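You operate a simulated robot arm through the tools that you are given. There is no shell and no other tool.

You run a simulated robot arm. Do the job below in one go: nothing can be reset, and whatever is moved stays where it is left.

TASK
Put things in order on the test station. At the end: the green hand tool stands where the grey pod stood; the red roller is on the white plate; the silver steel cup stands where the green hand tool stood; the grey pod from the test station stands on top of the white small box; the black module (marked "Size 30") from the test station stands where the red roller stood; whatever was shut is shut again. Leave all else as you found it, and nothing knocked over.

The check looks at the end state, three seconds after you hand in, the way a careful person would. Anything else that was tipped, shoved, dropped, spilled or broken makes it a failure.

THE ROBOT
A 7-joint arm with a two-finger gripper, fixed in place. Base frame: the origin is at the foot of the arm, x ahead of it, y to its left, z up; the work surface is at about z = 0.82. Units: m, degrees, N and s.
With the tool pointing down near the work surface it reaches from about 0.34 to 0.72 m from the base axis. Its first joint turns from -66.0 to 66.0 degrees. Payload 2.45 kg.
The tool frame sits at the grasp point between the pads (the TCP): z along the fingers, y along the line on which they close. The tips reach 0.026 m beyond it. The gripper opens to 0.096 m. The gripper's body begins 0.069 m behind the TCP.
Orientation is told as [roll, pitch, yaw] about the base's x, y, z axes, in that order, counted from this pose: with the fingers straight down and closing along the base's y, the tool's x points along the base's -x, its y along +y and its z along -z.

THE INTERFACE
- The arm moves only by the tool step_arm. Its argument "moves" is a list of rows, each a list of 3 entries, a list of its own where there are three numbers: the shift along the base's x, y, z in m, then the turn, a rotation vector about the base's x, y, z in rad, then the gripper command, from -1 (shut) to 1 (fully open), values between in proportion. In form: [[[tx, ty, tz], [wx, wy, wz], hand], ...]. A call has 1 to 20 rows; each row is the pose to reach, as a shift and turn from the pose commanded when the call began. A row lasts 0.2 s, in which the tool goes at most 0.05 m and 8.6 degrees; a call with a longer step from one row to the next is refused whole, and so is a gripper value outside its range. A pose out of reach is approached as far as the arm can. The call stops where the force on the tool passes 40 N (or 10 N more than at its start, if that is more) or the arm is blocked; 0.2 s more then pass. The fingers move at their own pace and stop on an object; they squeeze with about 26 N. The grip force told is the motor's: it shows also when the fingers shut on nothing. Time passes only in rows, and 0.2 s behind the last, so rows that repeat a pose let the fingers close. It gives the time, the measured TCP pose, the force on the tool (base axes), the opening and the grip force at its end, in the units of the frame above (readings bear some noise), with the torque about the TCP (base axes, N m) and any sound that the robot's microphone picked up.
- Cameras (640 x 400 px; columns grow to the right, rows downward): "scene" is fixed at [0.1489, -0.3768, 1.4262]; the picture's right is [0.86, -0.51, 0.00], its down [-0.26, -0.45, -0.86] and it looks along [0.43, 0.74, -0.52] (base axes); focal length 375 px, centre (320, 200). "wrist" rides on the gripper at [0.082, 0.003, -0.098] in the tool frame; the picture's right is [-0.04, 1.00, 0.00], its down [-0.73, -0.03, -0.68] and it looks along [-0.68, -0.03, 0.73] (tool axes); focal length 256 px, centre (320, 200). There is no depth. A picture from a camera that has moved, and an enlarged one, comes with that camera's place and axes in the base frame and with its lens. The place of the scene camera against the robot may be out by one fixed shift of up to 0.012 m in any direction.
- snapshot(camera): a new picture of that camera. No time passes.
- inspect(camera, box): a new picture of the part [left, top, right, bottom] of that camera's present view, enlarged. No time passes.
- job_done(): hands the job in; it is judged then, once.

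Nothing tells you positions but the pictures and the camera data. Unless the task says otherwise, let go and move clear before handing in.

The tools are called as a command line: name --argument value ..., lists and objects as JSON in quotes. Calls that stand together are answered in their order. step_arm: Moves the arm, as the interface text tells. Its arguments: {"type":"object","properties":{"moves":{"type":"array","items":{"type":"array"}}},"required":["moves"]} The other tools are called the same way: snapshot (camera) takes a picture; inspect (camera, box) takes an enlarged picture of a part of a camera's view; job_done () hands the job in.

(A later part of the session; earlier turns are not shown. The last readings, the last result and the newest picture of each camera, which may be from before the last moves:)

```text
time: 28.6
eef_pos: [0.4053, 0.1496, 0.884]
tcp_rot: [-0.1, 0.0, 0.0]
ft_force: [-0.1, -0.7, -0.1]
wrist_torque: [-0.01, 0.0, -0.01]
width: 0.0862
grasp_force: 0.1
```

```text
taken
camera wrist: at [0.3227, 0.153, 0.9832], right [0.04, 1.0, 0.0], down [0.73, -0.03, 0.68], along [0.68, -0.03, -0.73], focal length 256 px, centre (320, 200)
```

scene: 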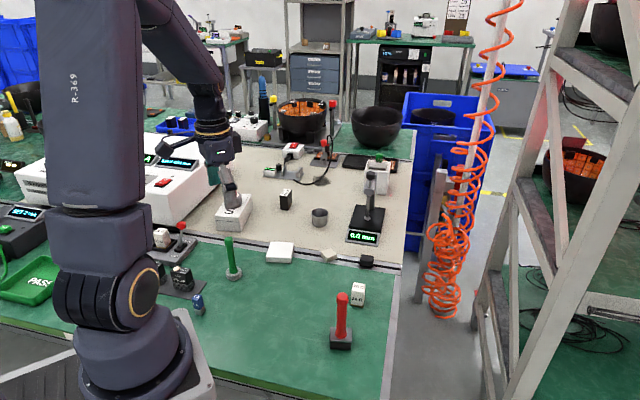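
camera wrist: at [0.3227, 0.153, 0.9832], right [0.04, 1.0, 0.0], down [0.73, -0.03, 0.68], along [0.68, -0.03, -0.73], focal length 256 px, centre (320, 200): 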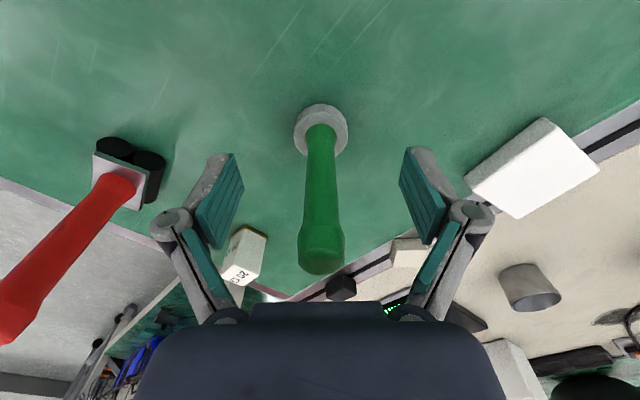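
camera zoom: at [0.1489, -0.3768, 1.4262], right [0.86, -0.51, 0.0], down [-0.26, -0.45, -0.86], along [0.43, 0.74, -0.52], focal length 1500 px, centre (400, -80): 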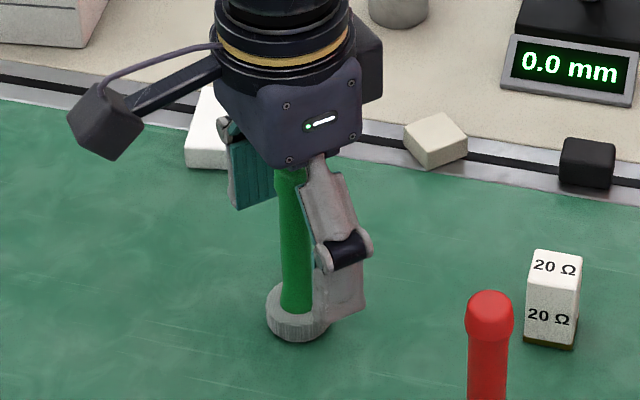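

The green tool stands upright on the pod's spot. Next is the cup, so I'll rise clear and hover over it to measure.

step_arm --moves '[[[0, 0, 0.03], [0, 0, 0], 0.9], [[0, 0, 0.07], [0, 0, 0], 1], [[0, 0, 0.11], [0, 0, 0], 1], [[0, 0, 0.14], [0, 0, 0], 1], [[0.028, 0.032, 0.14], [0, 0, 0], 1], [[0.056, 0.064, 0.14], [0, 0, 0], 1], [[0.084, 0.096, 0.14], [0, 0, 0], 1], [[0.112, 0.128, 0.14], [0, 0, 0], 1], [[0.14, 0.16, 0.13], [0, 0, 0], 1], [[0.168, 0.192, 0.12], [0, 0, 0], 1], [[0.192, 0.222, 0.11], [0, 0, 0], 1], [[0.192, 0.222, 0.11], [0, 0, 0], 1], [[0.192, 0.222, 0.11], [0, 0, 0], 1]]'

snapshot --camera "wrist"

snapshot --camera "scene"

```text
time: 31.4
eef_pos: [0.5981, 0.3706, 0.9977]
tcp_rot: [0.0, 0.0, 0.0]
ft_force: [0.3, -0.4, 0.7]
wrist_torque: [0.01, -0.02, 0.0]
width: 0.0961
grasp_force: 0.1
```

```text
taken
camera wrist: at [0.5164, 0.3735, 1.096], right [0.04, 1.0, 0.0], down [0.73, -0.03, 0.68], along [0.68, -0.03, -0.73], focal length 256 px, centre (320, 200)
```

wrist: 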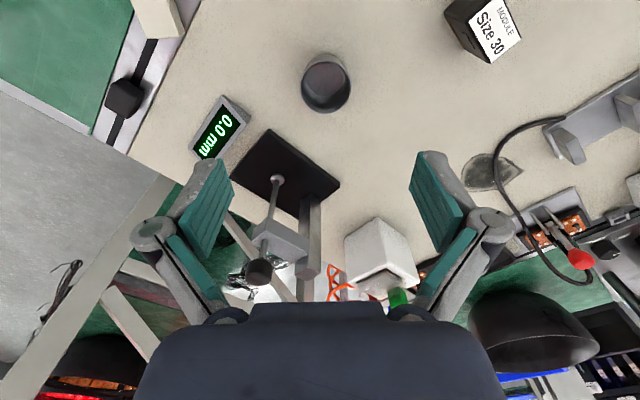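

```text
taken
```

scene: 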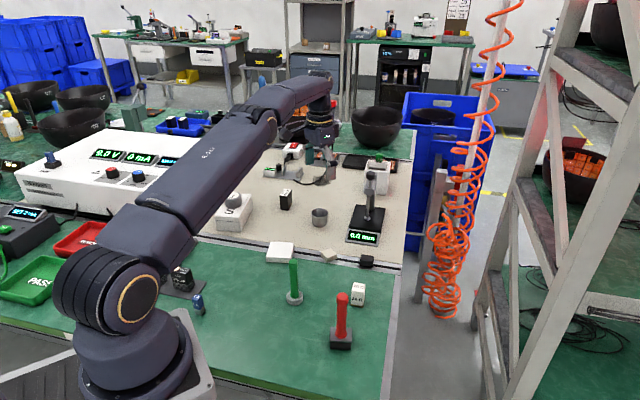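

inspect --camera "wrist" --box '[250, 20, 400, 140]'

inspect --camera "wrist" --box '[420, 0, 560, 80]'

inspect --camera "scene" --box '[250, 110, 420, 260]'

```text
3.33 times, centred on (325, 80) of wrist
camera zoom: at [0.5164, 0.3735, 1.096], right [0.04, 1.0, 0.0], down [0.73, -0.03, 0.68], along [0.68, -0.03, -0.73], focal length 853 px, centre (303, 600)
```

zoom: 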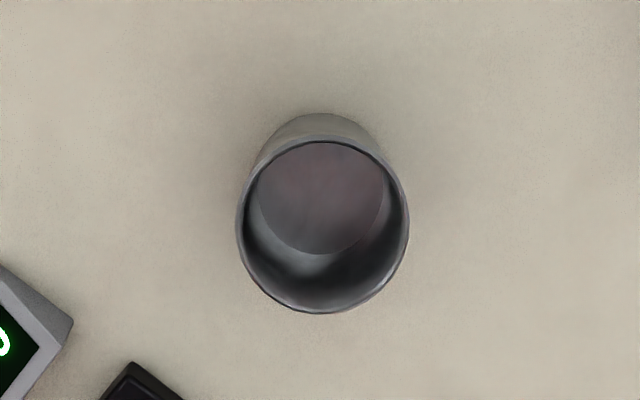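

```text
4.57 times, centred on (490, 40) of wrist
camera zoom: at [0.5164, 0.3735, 1.096], right [0.04, 1.0, 0.0], down [0.73, -0.03, 0.68], along [0.68, -0.03, -0.73], focal length 1170 px, centre (-457, 931)
```

zoom: 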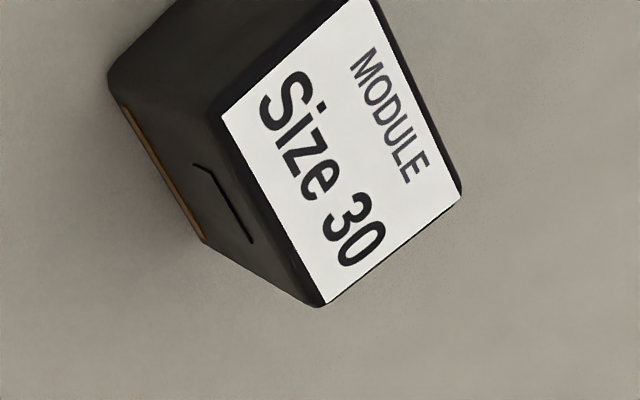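

```text
2.67 times, centred on (335, 185) of scene
camera zoom: at [0.1489, -0.3768, 1.4262], right [0.86, -0.51, 0.0], down [-0.26, -0.45, -0.86], along [0.43, 0.74, -0.52], focal length 1000 px, centre (280, 240)
```

zoom: 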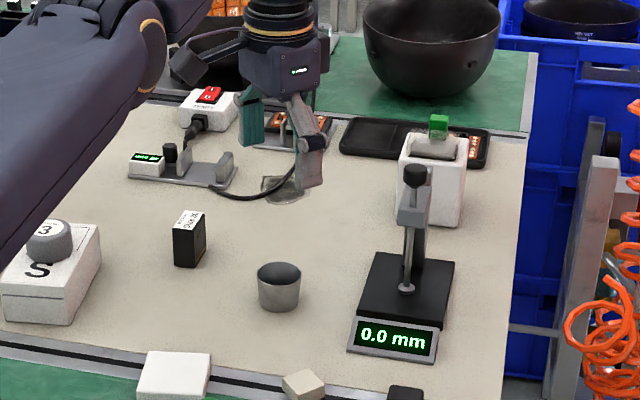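

The cup is empty, with its rim centre near (0.601, 0.3745, 0.856). I'll align and descend around it.

step_arm --moves '[[[0.0025, 0.004, -0.02], [0, 0, 0], 1], [[0.0025, 0.004, -0.06], [0, 0, 0], 1], [[0.0025, 0.004, -0.1], [0, 0, 0], 1], [[0.0025, 0.004, -0.12], [0, 0, 0], 1], [[0.0025, 0.004, -0.12], [0, 0, 0], 1], [[0.0025, 0.004, -0.12], [0, 0, 0], 1]]'

snapshot --camera "wrist"

inspect --camera "scene" --box '[250, 110, 420, 260]'

```text
time: 32.8
eef_pos: [0.6006, 0.3742, 0.8767]
tcp_rot: [0.0, 0.0, 0.0]
ft_force: [-1.1, 0.4, -0.2]
wrist_torque: [0.0, 0.01, 0.02]
width: 0.0962
grasp_force: 0.1
```

```text
taken
camera wrist: at [0.5185, 0.3779, 0.975], right [0.04, 1.0, 0.0], down [0.73, -0.03, 0.68], along [0.68, -0.03, -0.73], focal length 256 px, centre (320, 200)
```

wrist: 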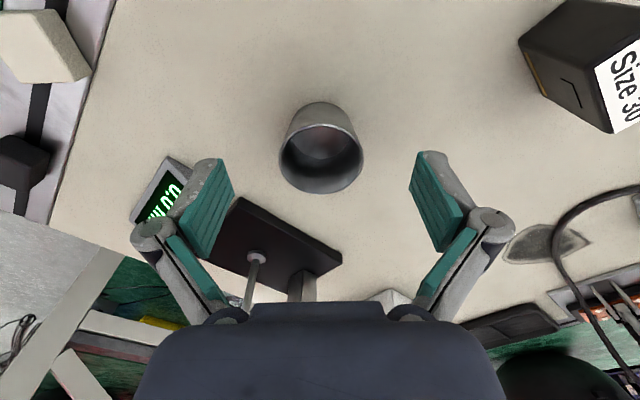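

```text
2.67 times, centred on (335, 185) of scene
camera zoom: at [0.1489, -0.3768, 1.4262], right [0.86, -0.51, 0.0], down [-0.26, -0.45, -0.86], along [0.43, 0.74, -0.52], focal length 1000 px, centre (280, 240)
```

zoom: 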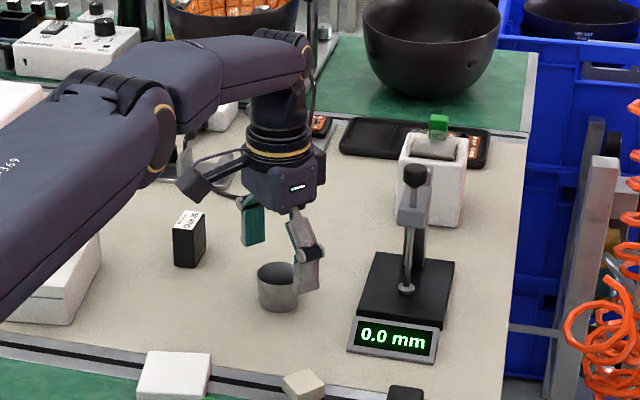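

The cup is centred between the fingers. I'll descend the last bit and close.

step_arm --moves '[[[0, 0, -0.012], [0, 0, 0], 1], [[0, 0, -0.024], [0, 0, 0], 1], [[0, 0, -0.024], [0, 0, 0], 0.6], [[0, 0, -0.024], [0, 0, 0], 0.2], [[0, 0, -0.024], [0, 0, 0], -0.2], [[0, 0, -0.024], [0, 0, 0], -1], [[0, 0, -0.024], [0, 0, 0], -1], [[0, 0, -0.024], [0, 0, 0], -1], [[0, 0, -0.024], [0, 0, 0], -1]]'

snapshot --camera "wrist"

```text
time: 34.8
eef_pos: [0.5995, 0.3749, 0.8542]
tcp_rot: [-0.1, 0.0, 0.0]
ft_force: [0.3, 0.3, 1.7]
wrist_torque: [-0.05, -0.01, 0.03]
width: 0.0445
grasp_force: 25.8
```

```text
taken
camera wrist: at [0.5181, 0.3786, 0.9509], right [0.04, 1.0, 0.0], down [0.73, -0.03, 0.68], along [0.68, -0.03, -0.73], focal length 256 px, centre (320, 200)
```

wrist: 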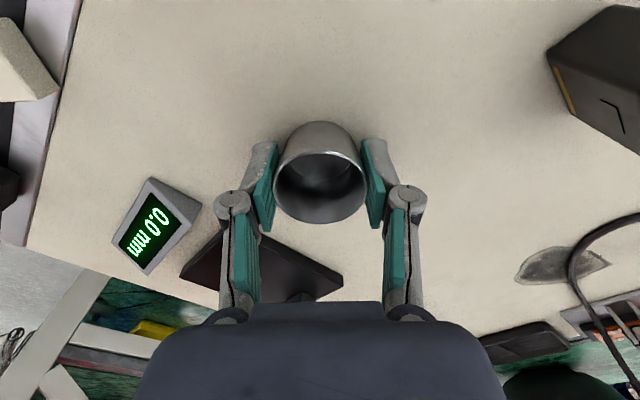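

The cup is gripped. I'll lift it and carry it to the green tool's former spot.

step_arm --moves '[[[0, 0, 0.02], [0, 0, 0], -1], [[0, 0, 0.06], [0, 0, 0], -1], [[0, 0, 0.1], [0, 0, 0], -1], [[-0.04, -0.012, 0.1], [0, 0, 0], -1], [[-0.08, -0.024, 0.1], [0, 0, 0], -1], [[-0.12, -0.036, 0.1], [0, 0, 0], -1], [[-0.16, -0.048, 0.1], [0, 0, 0], -1], [[-0.2, -0.06, 0.1], [0, 0, 0], -1], [[-0.24, -0.072, 0.1], [0, 0, 0], -1], [[-0.281, -0.0847, 0.1], [0, 0, 0], -1], [[-0.281, -0.0847, 0.1], [0, 0, 0], -1], [[-0.281, -0.0847, 0.06], [0, 0, 0], -1], [[-0.281, -0.0847, 0.03], [0, 0, 0], -1], [[-0.281, -0.0847, 0.01], [0, 0, 0], -1], [[-0.281, -0.0847, 0.007], [0, 0, 0], -1], [[-0.281, -0.0847, 0.007], [0, 0, 0], -1]]'

snapshot --camera "wrist"

inspect --camera "scene" --box '[180, 220, 420, 370]'

```text
time: 38.2
eef_pos: [0.3185, 0.2918, 0.8584]
tcp_rot: [0.0, 0.0, 0.0]
ft_force: [0.6, -0.2, -0.4]
wrist_torque: [-0.01, -0.01, 0.0]
width: 0.0446
grasp_force: 25.8
```

```text
taken
camera wrist: at [0.2362, 0.2949, 0.9569], right [0.04, 1.0, 0.0], down [0.73, -0.03, 0.68], along [0.68, -0.03, -0.73], focal length 256 px, centre (320, 200)
```

wrist: 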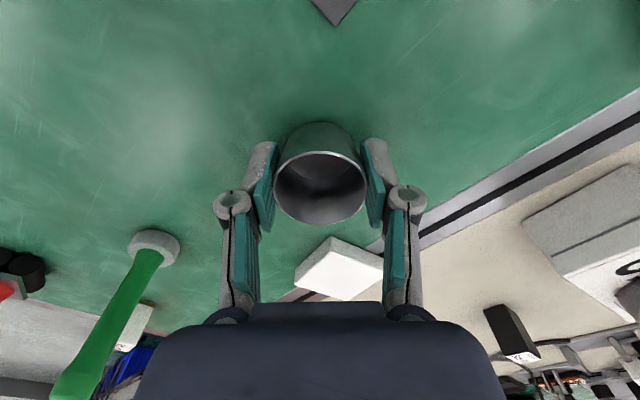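

```text
2.67 times, centred on (300, 295) of scene
camera zoom: at [0.1489, -0.3768, 1.4262], right [0.86, -0.51, 0.0], down [-0.26, -0.45, -0.86], along [0.43, 0.74, -0.52], focal length 1000 px, centre (373, -53)
```

zoom: 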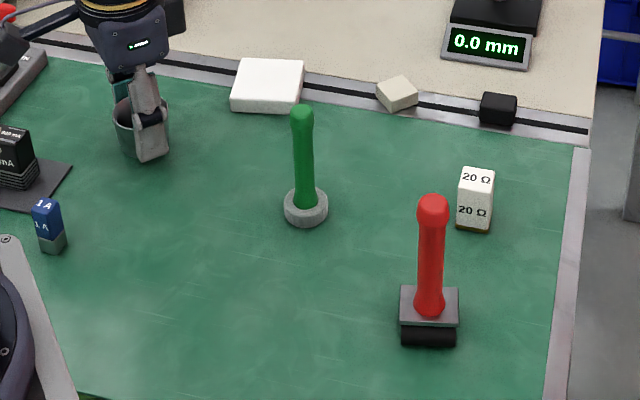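

The cup is right over the old green-tool spot. I'll lower it to contact in small steps.

step_arm --moves '[[[0, 0, -0.003], [0, 0, 0], -1], [[0, 0, -0.005], [0, 0, 0], -1], [[0, 0, -0.005], [0, 0, 0], -1]]'

step_arm --moves '[[[0, 0, -0.001], [0, 0, 0], -1], [[0, 0, -0.0015], [0, 0, 0], -1]]'

```text
time: 39.0
eef_pos: [0.3172, 0.2909, 0.8536]
tcp_rot: [-0.1, 0.0, 0.0]
ft_force: [-0.4, 0.1, -0.5]
wrist_torque: [0.0, 0.01, 0.01]
width: 0.044
grasp_force: 26.1
```

```text
time: 39.6
eef_pos: [0.3164, 0.2903, 0.8527]
tcp_rot: [0.1, 0.0, 0.0]
ft_force: [-2.0, -0.6, 9.3]
wrist_torque: [-0.04, 0.0, 0.07]
width: 0.0444
grasp_force: 25.6
```

Light contact at 9 N. I'll open slowly and then rise.

step_arm --moves '[[[0, 0, 0], [0, 0, 0], -0.06], [[0, 0, 0], [0, 0, 0], 0.05], [[0, 0, 0], [0, 0, 0], 0.3], [[0, 0, 0], [0, 0, 0], 0.6], [[0, 0, 0], [0, 0, 0], 0.9], [[0, 0, 0], [0, 0, 0], 1], [[0, 0, 0], [0, 0, 0], 1], [[0, 0, 0.03], [0, 0, 0], 1], [[0, 0, 0.07], [0, 0, 0], 1], [[0, 0, 0.11], [0, 0, 0], 1], [[0, 0, 0.15], [0, 0, 0], 1], [[0, 0, 0.15], [0, 0, 0], 1]]'

snapshot --camera "wrist"

inspect --camera "scene" --box '[180, 220, 420, 370]'

```text
time: 42.2
eef_pos: [0.3163, 0.2908, 1.0025]
tcp_rot: [0.1, 0.0, -0.1]
ft_force: [0.9, 0.5, -0.1]
wrist_torque: [-0.02, 0.0, -0.01]
width: 0.0959
grasp_force: 0.1
```

```text
taken
camera wrist: at [0.2349, 0.2943, 1.0997], right [0.04, 1.0, 0.0], down [0.73, -0.03, 0.68], along [0.68, -0.03, -0.73], focal length 256 px, centre (320, 200)
```

wrist: 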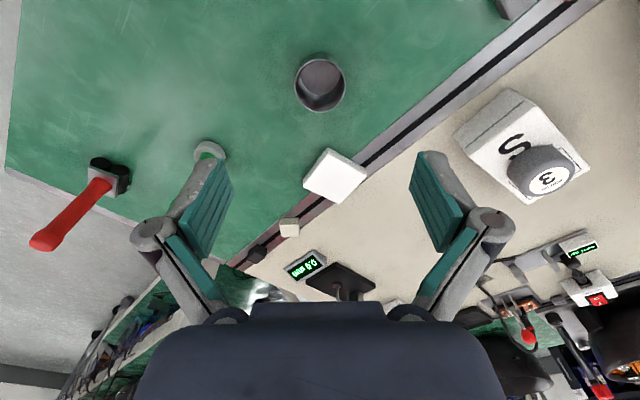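

```text
2.67 times, centred on (300, 295) of scene
camera zoom: at [0.1489, -0.3768, 1.4262], right [0.86, -0.51, 0.0], down [-0.26, -0.45, -0.86], along [0.43, 0.74, -0.52], focal length 1000 px, centre (373, -53)
```

zoom: 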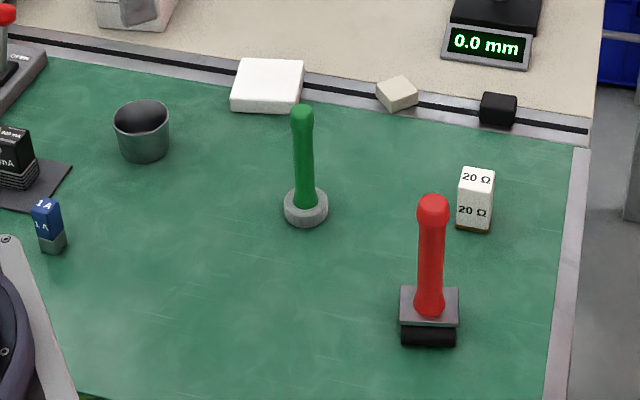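

The cup stands upright in place. I'll go high over to the roller and hover there to measure its handle and base.

step_arm --moves '[[[0, 0, 0.03], [0, 0, 0], 1], [[0, 0, 0.055], [0, 0, 0], 1], [[0.016, -0.04, 0.055], [0, 0, 0], 1], [[0.032, -0.08, 0.055], [0, 0, 0], 1], [[0.048, -0.12, 0.055], [0, 0, 0], 1], [[0.064, -0.16, 0.055], [0, 0, 0], 1], [[0.08, -0.2, 0.055], [0, 0, 0], 1], [[0.096, -0.24, 0.055], [0, 0, 0], 1], [[0.114, -0.283, 0.055], [0, 0, 0], 1], [[0.114, -0.283, 0.055], [0, 0, 0], 1], [[0.114, -0.283, 0.055], [0, 0, 0], 1]]'

snapshot --camera "wrist"

inspect --camera "wrist" --box '[260, 20, 380, 140]'

inspect --camera "scene" --box '[310, 280, 380, 360]'

```text
time: 44.6
eef_pos: [0.4312, 0.006, 1.0561]
tcp_rot: [-0.1, 0.0, 0.0]
ft_force: [0.3, -0.4, 0.3]
wrist_torque: [0.03, 0.03, -0.02]
width: 0.0958
grasp_force: 0.0
```

```text
taken
camera wrist: at [0.35, 0.0097, 1.1541], right [0.04, 1.0, 0.0], down [0.73, -0.03, 0.68], along [0.68, -0.03, -0.73], focal length 256 px, centre (320, 200)
```

wrist: 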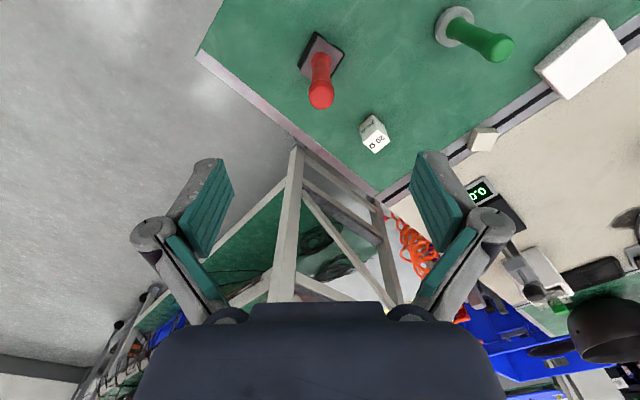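

```text
3.33 times, centred on (320, 80) of wrist
camera zoom: at [0.35, 0.0097, 1.1541], right [0.04, 1.0, 0.0], down [0.73, -0.03, 0.68], along [0.68, -0.03, -0.73], focal length 853 px, centre (320, 600)
```

zoom: 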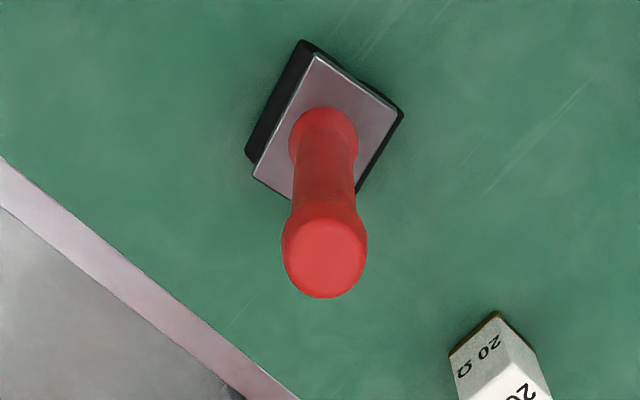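

```text
5.00 times, centred on (345, 320) of scene
camera zoom: at [0.1489, -0.3769, 1.4262], right [0.86, -0.51, 0.0], down [-0.26, -0.45, -0.86], along [0.43, 0.74, -0.52], focal length 1875 px, centre (195, -400)
```

zoom: 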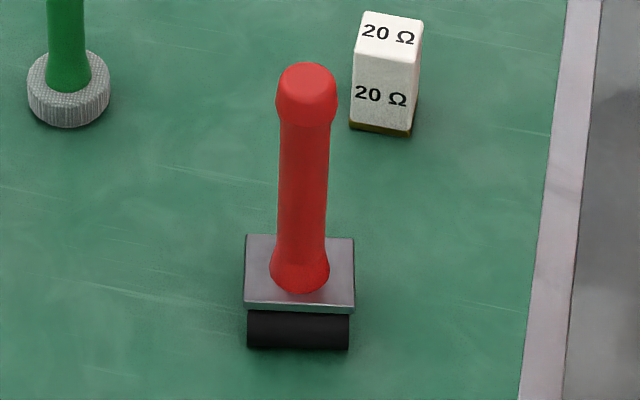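

The roller's handle axis is at about (0.430, 0.007), and its base edges are parallel to the plate's. I'll descend around the handle and check.

step_arm --moves '[[[-0.001, 0.001, -0.03], [0, 0, 0], 1], [[-0.001, 0.001, -0.07], [0, 0, 0], 1], [[-0.001, 0.001, -0.11], [0, 0, 0], 1], [[-0.001, 0.001, -0.15], [0, 0, 0], 1], [[-0.001, 0.001, -0.166], [0, 0, 0], 1], [[-0.001, 0.001, -0.166], [0, 0, 0], 0.8], [[-0.001, 0.001, -0.166], [0, 0, 0], 0.5], [[-0.001, 0.001, -0.166], [0, 0, 0], 0.3]]'

snapshot --camera "wrist"

inspect --camera "scene" --box '[290, 250, 390, 360]'

```text
time: 46.4
eef_pos: [0.4295, 0.0087, 0.8894]
tcp_rot: [0.0, 0.0, 0.0]
ft_force: [-0.1, -0.9, 0.7]
wrist_torque: [0.01, 0.01, 0.01]
width: 0.0623
grasp_force: 0.0
```

```text
taken
camera wrist: at [0.3489, 0.0115, 0.9882], right [0.04, 1.0, 0.0], down [0.73, -0.03, 0.68], along [0.68, -0.03, -0.73], focal length 256 px, centre (320, 200)
```

wrist: 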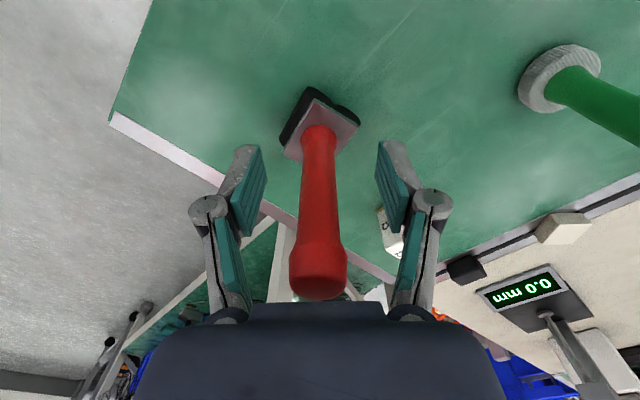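

```text
3.64 times, centred on (340, 305) of scene
camera zoom: at [0.1489, -0.3768, 1.4262], right [0.86, -0.51, 0.0], down [-0.26, -0.45, -0.86], along [0.43, 0.74, -0.52], focal length 1364 px, centre (247, -182)
```

zoom: 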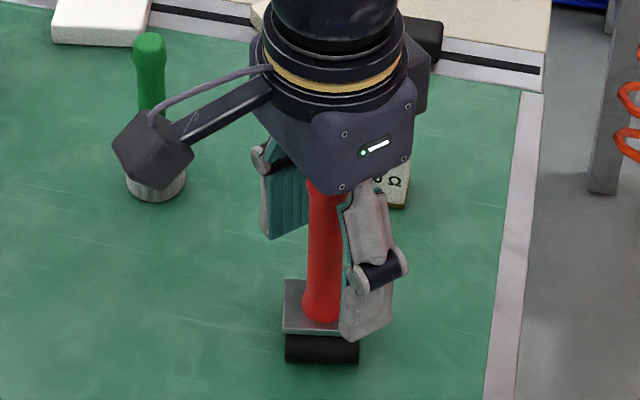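

The handle is centred and the palm clears its top. I'll close and then lift.

step_arm --moves '[[[0, 0, 0], [0, 0, 0], 0.0], [[0, 0, 0], [0, 0, 0], -0.4], [[0, 0, 0], [0, 0, 0], -1], [[0, 0, 0], [0, 0, 0], -1], [[0, 0, 0], [0, 0, 0], -1], [[0, 0, 0], [0, 0, 0], -1]]'

step_arm --moves '[[[0, 0, 0.01], [0, 0, 0], -1], [[0, 0, 0.04], [0, 0, 0], -1], [[0, 0, 0.08], [0, 0, 0], -1], [[0, 0, 0.1], [0, 0, 0], -1], [[0, 0, 0.1], [0, 0, 0], -1]]'

snapshot --camera "wrist"

inspect --camera "scene" --box '[270, 190, 390, 340]'

```text
time: 47.8
eef_pos: [0.4305, 0.0082, 0.8893]
tcp_rot: [0.0, 0.0, 0.0]
ft_force: [0.1, -1.1, 0.6]
wrist_torque: [-0.06, -0.05, -0.01]
width: 0.0172
grasp_force: 26.3
```

```text
time: 49.0
eef_pos: [0.4305, 0.0084, 0.9928]
tcp_rot: [0.0, 0.0, 0.0]
ft_force: [0.3, 0.5, -0.9]
wrist_torque: [-0.03, 0.0, 0.01]
width: 0.0173
grasp_force: 26.5
```

```text
taken
camera wrist: at [0.3492, 0.0124, 1.09], right [0.04, 1.0, 0.0], down [0.73, -0.03, 0.68], along [0.68, -0.03, -0.73], focal length 256 px, centre (320, 200)
```

wrist: 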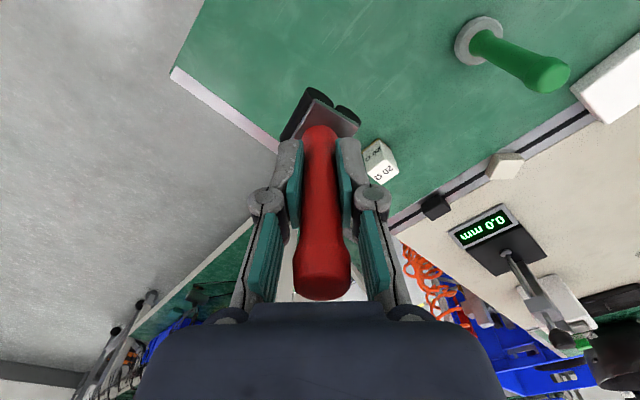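

```text
2.67 times, centred on (330, 265) of scene
camera zoom: at [0.1489, -0.3768, 1.4262], right [0.86, -0.51, 0.0], down [-0.26, -0.45, -0.86], along [0.43, 0.74, -0.52], focal length 1000 px, centre (293, 27)
```

zoom: 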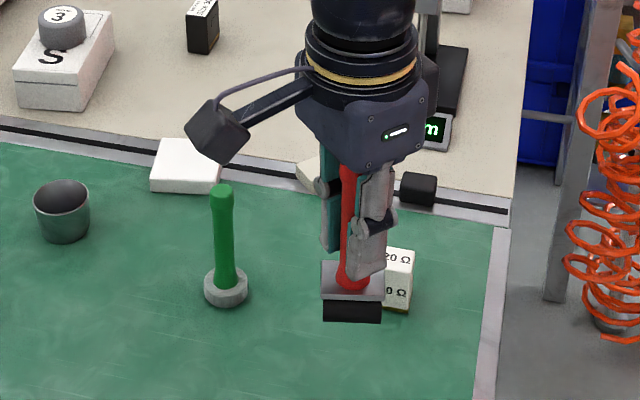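

The roller is lifted upright. I'll go higher to clear the green tool, carry the roller over the white plate, and stop just above it.

step_arm --moves '[[[0, 0, 0.03], [0, 0, 0], -1], [[0, 0, 0.06], [0, 0, 0], -1], [[0.01, 0.04, 0.06], [0, 0, 0], -1], [[0.02, 0.08, 0.06], [0, 0, 0], -1], [[0.03, 0.12, 0.06], [0, 0, 0], -1], [[0.03, 0.16, 0.06], [0, 0, 0], -1], [[0.03, 0.2, 0.06], [0, 0, 0], -1], [[0.025, 0.24, 0.06], [0, 0, 0], -1], [[0.016, 0.28, 0.06], [0, 0, 0], -1], [[0.0156, 0.2957, 0.06], [0, 0, 0], -1], [[0.0156, 0.2957, 0.06], [0, 0, 0], -1], [[0.0156, 0.2957, 0.02], [0, 0, 0], -1], [[0.0156, 0.2957, -0.02], [0, 0, 0], -1], [[0.0156, 0.2957, -0.05], [0, 0, 0], -1], [[0.0156, 0.2957, -0.065], [0, 0, 0], -1], [[0.0156, 0.2957, -0.065], [0, 0, 0], -1]]'

snapshot --camera "wrist"

inspect --camera "scene" --box '[220, 190, 340, 280]'

```text
time: 52.4
eef_pos: [0.4455, 0.3053, 0.9249]
tcp_rot: [0.0, -0.1, 0.0]
ft_force: [-0.1, 0.2, -1.6]
wrist_torque: [-0.02, 0.01, 0.01]
width: 0.0172
grasp_force: 25.9
```

```text
taken
camera wrist: at [0.3641, 0.3087, 1.0227], right [0.04, 1.0, 0.0], down [0.73, -0.03, 0.68], along [0.68, -0.03, -0.73], focal length 256 px, centre (320, 200)
```

wrist: 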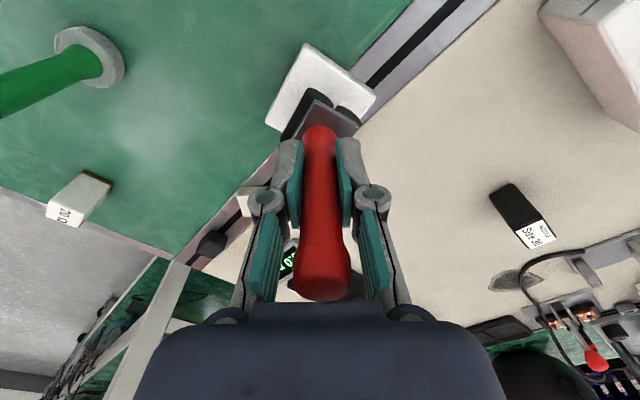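

```text
4.44 times, centred on (280, 235) of scene
camera zoom: at [0.1489, -0.3768, 1.4262], right [0.86, -0.51, 0.0], down [-0.26, -0.45, -0.86], along [0.43, 0.74, -0.52], focal length 1667 px, centre (498, 44)
```

zoom: 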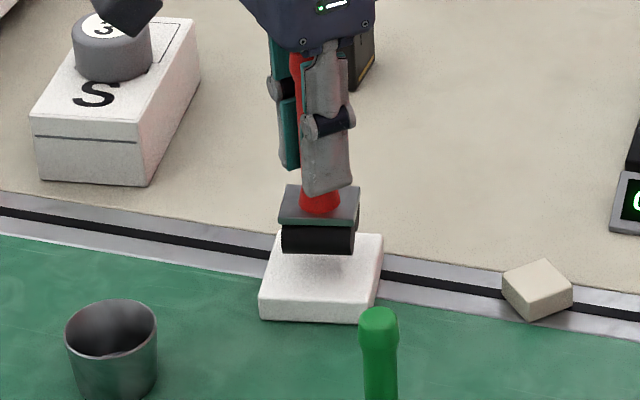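

The roller hangs centred over the plate with matching orientation. I'll lower it to just above the plate, then feel for contact.

step_arm --moves '[[[0.001, -0.001, -0.008], [0, 0, 0], -1], [[0.001, -0.001, -0.015], [0, 0, 0], -1], [[0.001, -0.001, -0.015], [0, 0, 0], -1]]'

inspect --camera "scene" --box '[220, 190, 340, 280]'

step_arm --moves '[[[0, 0, -0.002], [0, 0, 0], -1], [[0, 0, -0.002], [0, 0, 0], -1]]'

```text
time: 53.2
eef_pos: [0.4473, 0.3052, 0.9083]
tcp_rot: [0.0, 0.0, -0.1]
ft_force: [-0.2, 0.0, -1.1]
wrist_torque: [0.01, 0.0, -0.02]
width: 0.0175
grasp_force: 26.0
```

```text
4.44 times, centred on (280, 235) of scene
camera zoom: at [0.1489, -0.3768, 1.4262], right [0.86, -0.51, 0.0], down [-0.26, -0.45, -0.86], along [0.43, 0.74, -0.52], focal length 1667 px, centre (498, 44)
```

zoom: 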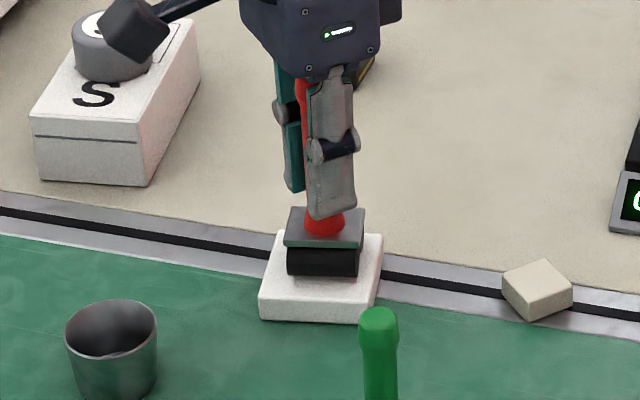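

```text
time: 53.8
eef_pos: [0.4476, 0.3035, 0.9082]
tcp_rot: [0.1, 0.0, 0.0]
ft_force: [-0.4, -0.9, -0.8]
wrist_torque: [0.04, 0.05, -0.02]
width: 0.0173
grasp_force: 26.0
```

step_arm --moves '[[[0, 0, -0.0015], [0, 0, 0], -1], [[0, 0, -0.0015], [0, 0, 0], -1]]'

step_arm --moves '[[[0, 0, -0.001], [0, 0, 0], -1], [[0, 0, -0.001], [0, 0, 0], -1]]'

```text
time: 54.4
eef_pos: [0.4475, 0.3038, 0.9068]
tcp_rot: [0.1, -0.2, 0.0]
ft_force: [-3.0, -2.7, 18.1]
wrist_torque: [-0.08, 0.18, -0.05]
width: 0.0177
grasp_force: 25.5
```

```text
time: 55.0
eef_pos: [0.4488, 0.3035, 0.9075]
tcp_rot: [0.1, -0.1, 0.0]
ft_force: [-2.5, 0.5, 18.4]
wrist_torque: [0.0, 0.01, 0.0]
width: 0.0172
grasp_force: 26.2
```

Contact at 18 N. I'll ease off and look before opening.

step_arm --moves '[[[0, 0, 0.0015], [0, 0, 0], -1], [[0, 0, 0.0015], [0, 0, 0], -1]]'

inspect --camera "scene" --box '[240, 200, 320, 270]'

inspect --camera "wrist" --box '[240, 20, 400, 160]'

```text
time: 55.6
eef_pos: [0.4471, 0.3027, 0.9076]
tcp_rot: [0.0, 0.1, 0.0]
ft_force: [1.1, -0.9, 2.1]
wrist_torque: [0.03, -0.08, 0.03]
width: 0.0173
grasp_force: 25.8
```

```text
5.71 times, centred on (280, 235) of scene
camera zoom: at [0.1489, -0.3768, 1.4262], right [0.86, -0.51, 0.0], down [-0.26, -0.45, -0.86], along [0.43, 0.74, -0.52], focal length 2143 px, centre (549, 0)
```

zoom: 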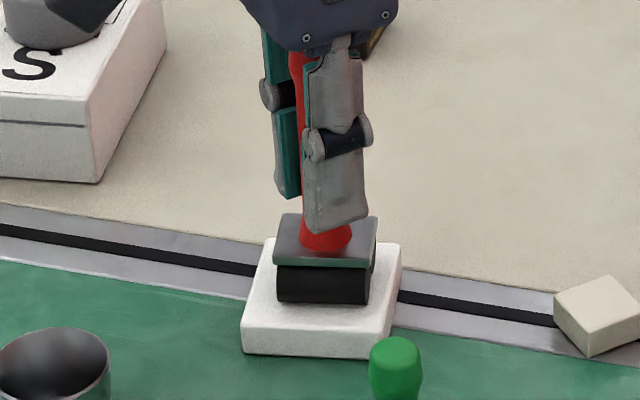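

```text
2.86 times, centred on (320, 90) of wrist
camera zoom: at [0.3652, 0.306, 1.005], right [0.04, 1.0, 0.0], down [0.73, -0.03, 0.68], along [0.68, -0.03, -0.74], focal length 731 px, centre (320, 514)
```

zoom: 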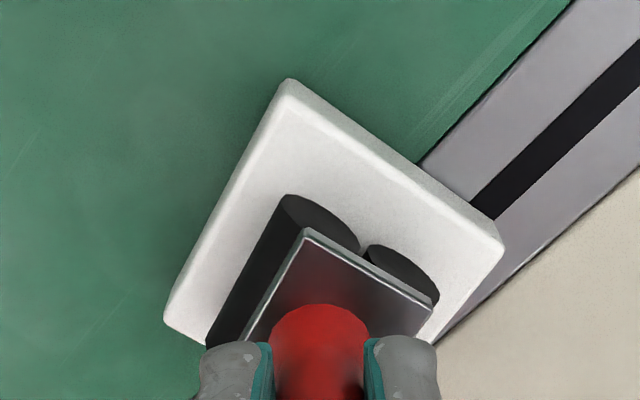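

The roller sits centred and level on the plate. I'll open slowly so it cannot roll, then check.

step_arm --moves '[[[0, 0, 0], [0, 0, 0], -0.62], [[0, 0, 0], [0, 0, 0], -0.58], [[0, 0, 0], [0, 0, 0], -0.5], [[0, 0, 0], [0, 0, 0], -0.3], [[0, 0, 0], [0, 0, 0], 0.0], [[0, 0, 0], [0, 0, 0], 0.3], [[0, 0, 0], [0, 0, 0], 0.6], [[0, 0, 0], [0, 0, 0], 0.8], [[0, 0, 0], [0, 0, 0], 0.8]]'

inspect --camera "scene" --box '[240, 200, 320, 270]'

snapshot --camera "wrist"

```text
time: 57.6
eef_pos: [0.4459, 0.3027, 0.9088]
tcp_rot: [0.0, 0.0, 0.0]
ft_force: [0.4, -0.1, -0.3]
wrist_torque: [0.0, -0.02, 0.0]
width: 0.0864
grasp_force: 0.1
```

```text
5.71 times, centred on (280, 235) of scene
camera zoom: at [0.1489, -0.3768, 1.4262], right [0.86, -0.51, 0.0], down [-0.26, -0.45, -0.86], along [0.43, 0.74, -0.52], focal length 2143 px, centre (549, 0)
```

zoom: 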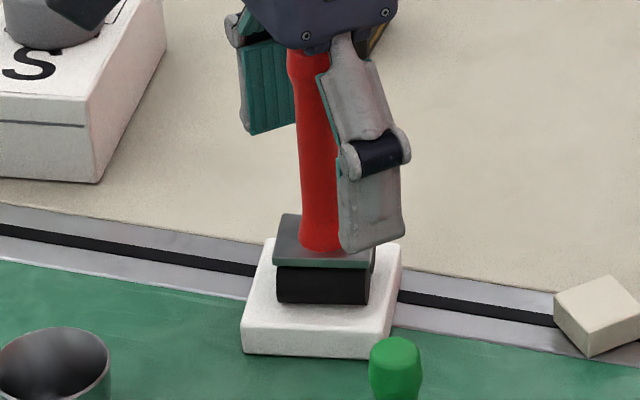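

```text
taken
camera wrist: at [0.3654, 0.3065, 1.0057], right [0.04, 1.0, 0.0], down [0.73, -0.03, 0.68], along [0.68, -0.03, -0.73], focal length 256 px, centre (320, 200)
```

wrist: 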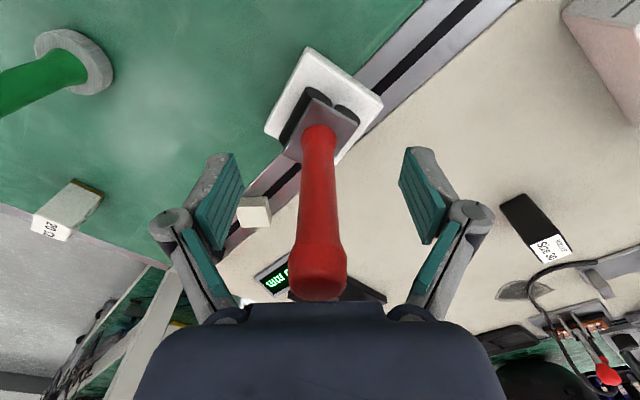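

The roller stands free on the plate. I'll rise clear, turn the tool 45° to match the module's faces, and hover over the module.

step_arm --moves '[[[0, 0, 0.03], [0, 0, 0], 0.8], [[0, 0, 0.07], [0, 0, 0], 0.8], [[0, 0, 0.11], [0, 0, 0], 0.8], [[0, 0, 0.15], [0, 0, 0], 0.8], [[0.01, 0.03, 0.15], [0, 0, 0.131], 0.8], [[0.025, 0.06, 0.15], [0, 0, 0.262], 0.8], [[0.04, 0.09, 0.15], [0, 0, 0.393], 0.8], [[0.055, 0.12, 0.15], [0, 0, 0.524], 0.8], [[0.07, 0.145, 0.15], [0, 0, 0.655], 0.8], [[0.084, 0.165, 0.14], [0, 0, 0.7854], 0.8], [[0.084, 0.165, 0.12], [0, 0, 0.7854], 0.8], [[0.084, 0.165, 0.12], [0, 0, 0.7854], 0.8]]'

snapshot --camera "wrist"

snapshot --camera "scene"

```text
time: 60.2
eef_pos: [0.52, 0.4534, 1.0321]
tcp_rot: [0.0, 0.0, 45.0]
ft_force: [0.3, -0.3, -0.1]
wrist_torque: [-0.04, 0.0, 0.02]
width: 0.0866
grasp_force: 0.1
out of reach, approached as far as the arm can: row 10, 11, 12
```

```text
taken
camera wrist: at [0.4594, 0.3978, 1.1295], right [-0.68, 0.73, 0.0], down [0.54, 0.5, 0.68], along [0.5, 0.46, -0.73], focal length 256 px, centre (320, 200)
```

wrist: 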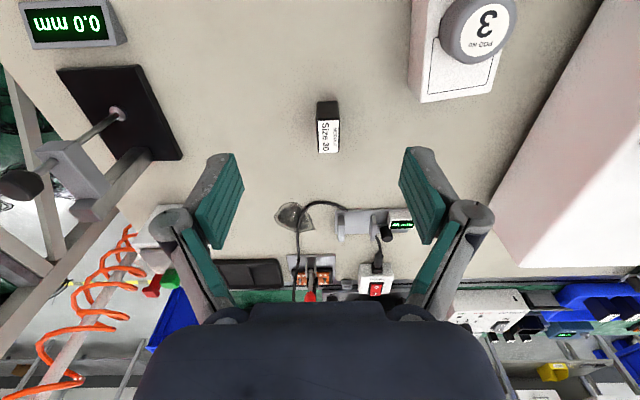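

```text
taken
```

scene: 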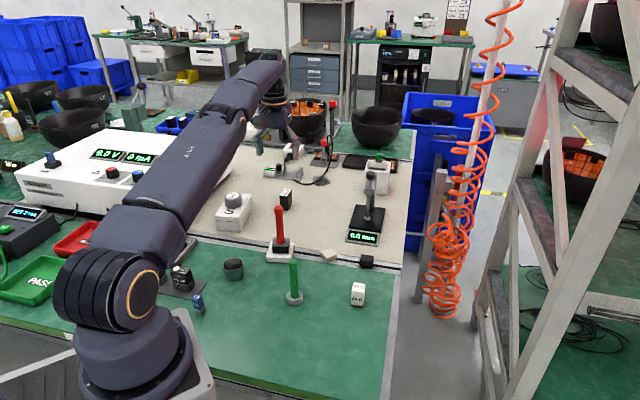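

The module measures (0.560, 0.502), which is about 0.75 m out and just beyond straight-down reach. I'll tilt the tool outward 15° about its closing axis to gain reach.

inspect --camera "wrist" --box '[280, 80, 380, 170]'

step_arm --moves '[[[0, 0, 0], [0.0463, -0.0463, 0], 0.8], [[0, 0, 0], [0.0926, -0.0926, 0], 0.8], [[0, 0, 0], [0.1388, -0.1388, 0], 0.8], [[0, 0, 0], [0.1851, -0.1851, 0], 0.8], [[0, 0, 0], [0.1851, -0.1851, 0], 0.8], [[0, 0, 0], [0.1851, -0.1851, 0], 0.8]]'

snapshot --camera "wrist"

```text
4.44 times, centred on (330, 125) of wrist
camera zoom: at [0.4594, 0.3978, 1.1295], right [-0.68, 0.73, 0.0], down [0.54, 0.5, 0.68], along [0.5, 0.46, -0.73], focal length 1138 px, centre (276, 533)
```

zoom: 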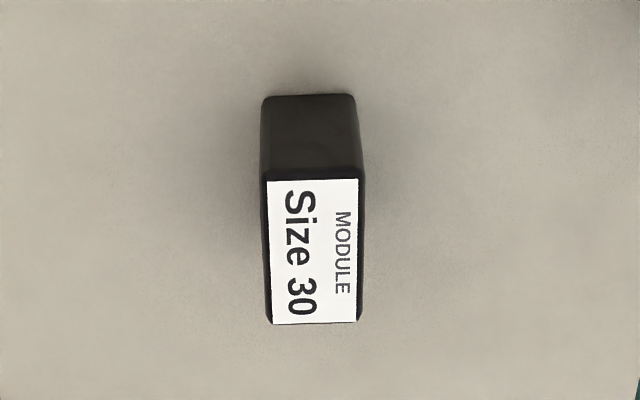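

```text
time: 61.6
eef_pos: [0.5196, 0.4526, 1.0307]
tcp_rot: [0.0, -15.0, 44.9]
ft_force: [-0.3, 0.9, -0.6]
wrist_torque: [-0.01, -0.02, -0.01]
width: 0.0865
grasp_force: 0.1
```

```text
taken
camera wrist: at [0.4426, 0.3814, 1.1046], right [-0.68, 0.73, 0.01], down [0.4, 0.36, 0.85], along [0.62, 0.58, -0.53], focal length 256 px, centre (320, 200)
```

wrist: 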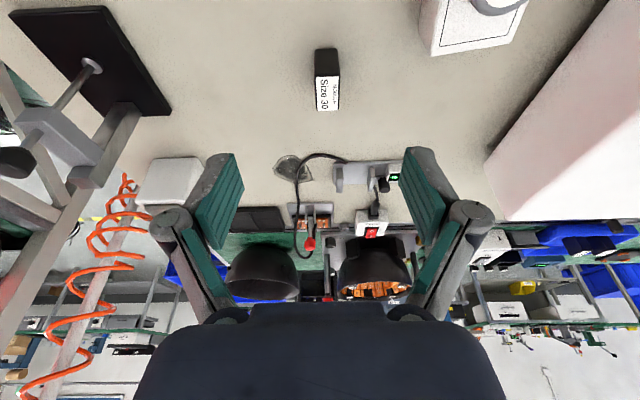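

The tilt worked and the module again measures (0.560, 0.503). I'll move over it, still above its top, and check alignment.

step_arm --moves '[[[0.01, 0.012, -0.02], [0, 0, -0.017], 0.8], [[0.02, 0.024, -0.04], [0, 0, -0.017], 0.8], [[0.03, 0.036, -0.06], [0, 0, -0.017], 0.8], [[0.039, 0.048, -0.08], [0, 0, -0.017], 0.8], [[0.039, 0.048, -0.1], [0, 0, -0.017], 0.8], [[0.039, 0.048, -0.1], [0, 0, -0.017], 0.8], [[0.039, 0.048, -0.1], [0, 0, -0.017], 0.8]]'

snapshot --camera "wrist"

snapshot --camera "scene"

```text
time: 63.2
eef_pos: [0.5578, 0.5005, 0.9315]
tcp_rot: [0.0, -15.0, 43.9]
ft_force: [0.4, -0.8, 0.5]
wrist_torque: [0.04, -0.03, 0.0]
width: 0.0864
grasp_force: 0.0
```

```text
taken
camera wrist: at [0.4803, 0.4313, 1.0053], right [-0.67, 0.75, 0.01], down [0.4, 0.35, 0.85], along [0.63, 0.57, -0.53], focal length 256 px, centre (320, 200)
```

wrist: 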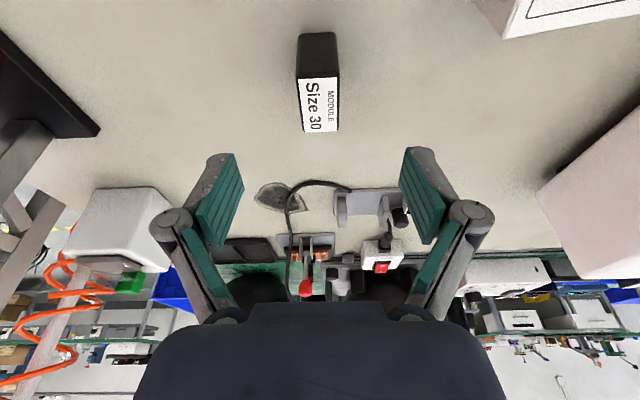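

```text
taken
```

scene: 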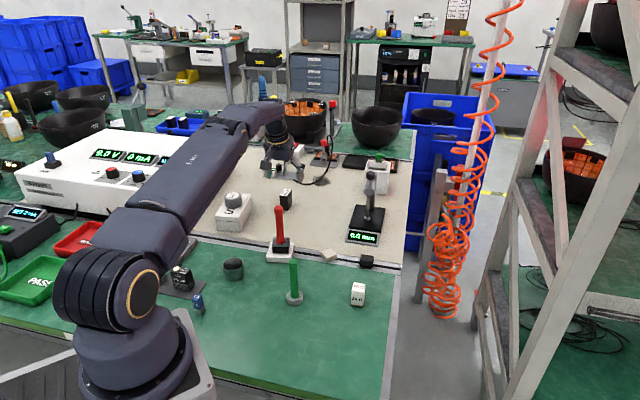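

The module lies midway between the fingers and the pose is reachable. I'll descend straight down around it.

step_arm --moves '[[[0, 0.0005, -0.03], [0, 0, 0], 0.8], [[0, 0.0005, -0.055], [0, 0, 0], 0.8], [[0, 0.0005, -0.07], [0, 0, 0], 0.8], [[0, 0.0005, -0.0745], [0, 0, 0], 0.8], [[0, 0.0005, -0.0745], [0, 0, 0], 0.6], [[0, 0.0005, -0.0745], [0, 0, 0], 0.3]]'

snapshot --camera "wrist"

inspect --camera "scene" --box '[220, 130, 350, 230]'

```text
time: 64.6
eef_pos: [0.5555, 0.502, 0.8566]
tcp_rot: [0.1, -15.1, 44.0]
ft_force: [-0.2, 0.3, -0.5]
wrist_torque: [0.0, 0.02, 0.0]
width: 0.0621
grasp_force: 0.0
```

```text
taken
camera wrist: at [0.4791, 0.4321, 0.9304], right [-0.67, 0.75, 0.01], down [0.4, 0.35, 0.85], along [0.63, 0.57, -0.53], focal length 256 px, centre (320, 200)
```

wrist: 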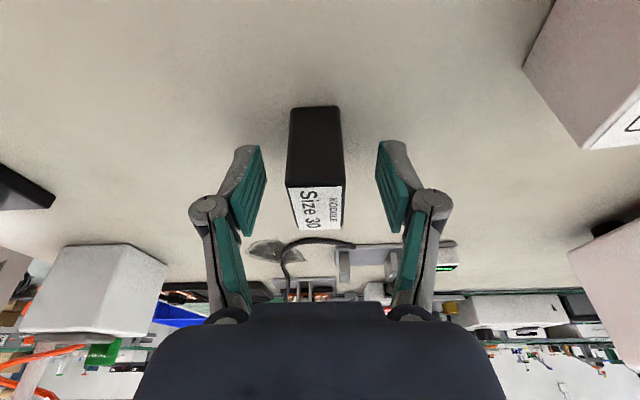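

```text
4.00 times, centred on (285, 180) of scene
camera zoom: at [0.1489, -0.3768, 1.4262], right [0.86, -0.51, 0.0], down [-0.26, -0.45, -0.86], along [0.43, 0.74, -0.52], focal length 1500 px, centre (460, 280)
```

zoom: 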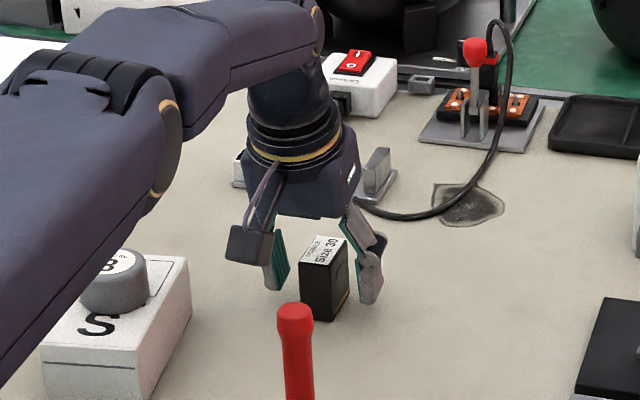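

The module is about 2 mm off the fingers' midline, so I'll correct that and close.

step_arm --moves '[[[0.002, -0.0015, 0], [0, 0, 0], 0.3], [[0.002, -0.0015, 0], [0, 0, 0], 0.0], [[0.002, -0.0015, 0], [0, 0, 0], -0.3], [[0.002, -0.0015, 0], [0, 0, 0], -0.5], [[0.002, -0.0015, 0], [0, 0, 0], -1], [[0.002, -0.0015, 0], [0, 0, 0], -1], [[0.002, -0.0015, 0], [0, 0, 0], -1], [[0.002, -0.0015, 0], [0, 0, 0], -1]]'

snapshot --camera "wrist"

inspect --camera "scene" --box '[220, 130, 350, 230]'

```text
time: 66.4
eef_pos: [0.5594, 0.5008, 0.857]
tcp_rot: [-0.1, -15.0, 44.0]
ft_force: [0.0, 0.7, 1.8]
wrist_torque: [0.01, 0.04, 0.01]
width: 0.0251
grasp_force: 26.0
```

```text
taken
camera wrist: at [0.4813, 0.43, 0.9302], right [-0.67, 0.75, 0.01], down [0.4, 0.35, 0.85], along [0.63, 0.57, -0.53], focal length 256 px, centre (320, 200)
```

wrist: 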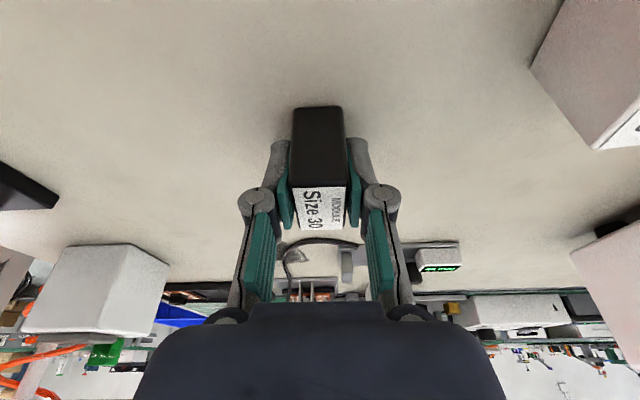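

```text
4.00 times, centred on (285, 180) of scene
camera zoom: at [0.1489, -0.3768, 1.4262], right [0.86, -0.51, 0.0], down [-0.26, -0.45, -0.86], along [0.43, 0.74, -0.52], focal length 1500 px, centre (460, 280)
```

zoom: 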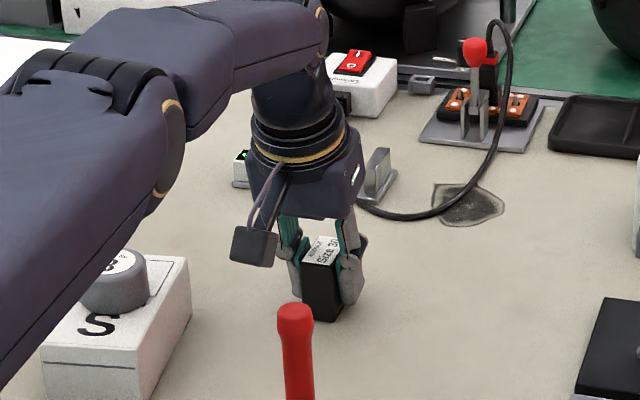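

The module is gripped at 25 mm. I'll lift it high, carry it over to the roller's former spot, and turn it back to the arm's forward direction on the way.

step_arm --moves '[[[0, 0, 0.02], [0, 0, 0], -1], [[0, 0, 0.06], [0, 0, 0], -1], [[0, 0, 0.1], [0, 0, 0], -1], [[-0.008, -0.033, 0.13], [0, 0, -0.0768], -1], [[-0.017, -0.07, 0.155], [0, 0, -0.1536], -1], [[-0.027, -0.11, 0.175], [0, 0, -0.2304], -1], [[-0.038, -0.15, 0.19], [0, 0, -0.3072], -1], [[-0.049, -0.19, 0.19], [0, 0, -0.384], -1], [[-0.06, -0.23, 0.19], [0, 0, -0.4608], -1], [[-0.071, -0.27, 0.19], [0, 0, -0.5376], -1], [[-0.082, -0.31, 0.19], [0, 0, -0.6144], -1], [[-0.093, -0.35, 0.19], [0, 0, -0.6912], -1], [[-0.103, -0.39, 0.19], [0, 0, -0.768], -1], [[-0.113, -0.43, 0.19], [0, 0, -0.768], -1], [[-0.122, -0.465, 0.19], [0, 0, -0.768], -1], [[-0.1294, -0.4925, 0.19], [0, 0, -0.768], -1], [[-0.1294, -0.4925, 0.19], [0, 0, -0.768], -1], [[-0.1294, -0.4925, 0.15], [0, 0, -0.768], -1], [[-0.1294, -0.4925, 0.15], [0, 0, -0.768], -1]]'

snapshot --camera "wrist"

snapshot --camera "scene"

```text
time: 70.4
eef_pos: [0.43, 0.009, 1.007]
tcp_rot: [0.0, -15.1, 0.0]
ft_force: [-0.1, 0.1, -0.6]
wrist_torque: [0.01, 0.0, 0.01]
width: 0.0249
grasp_force: 25.4
```

```text
taken
camera wrist: at [0.3251, 0.0116, 1.0811], right [0.04, 1.0, 0.01], down [0.53, -0.03, 0.85], along [0.85, -0.03, -0.53], focal length 256 px, centre (320, 200)
```

wrist: 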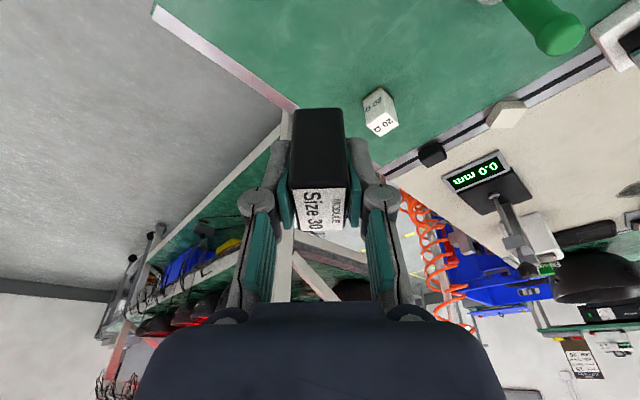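

```text
taken
```

scene: 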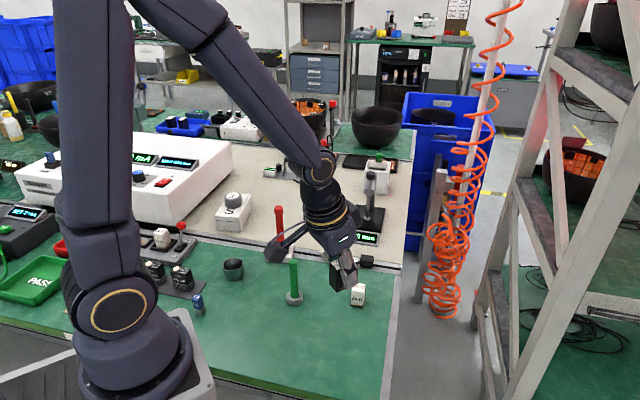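

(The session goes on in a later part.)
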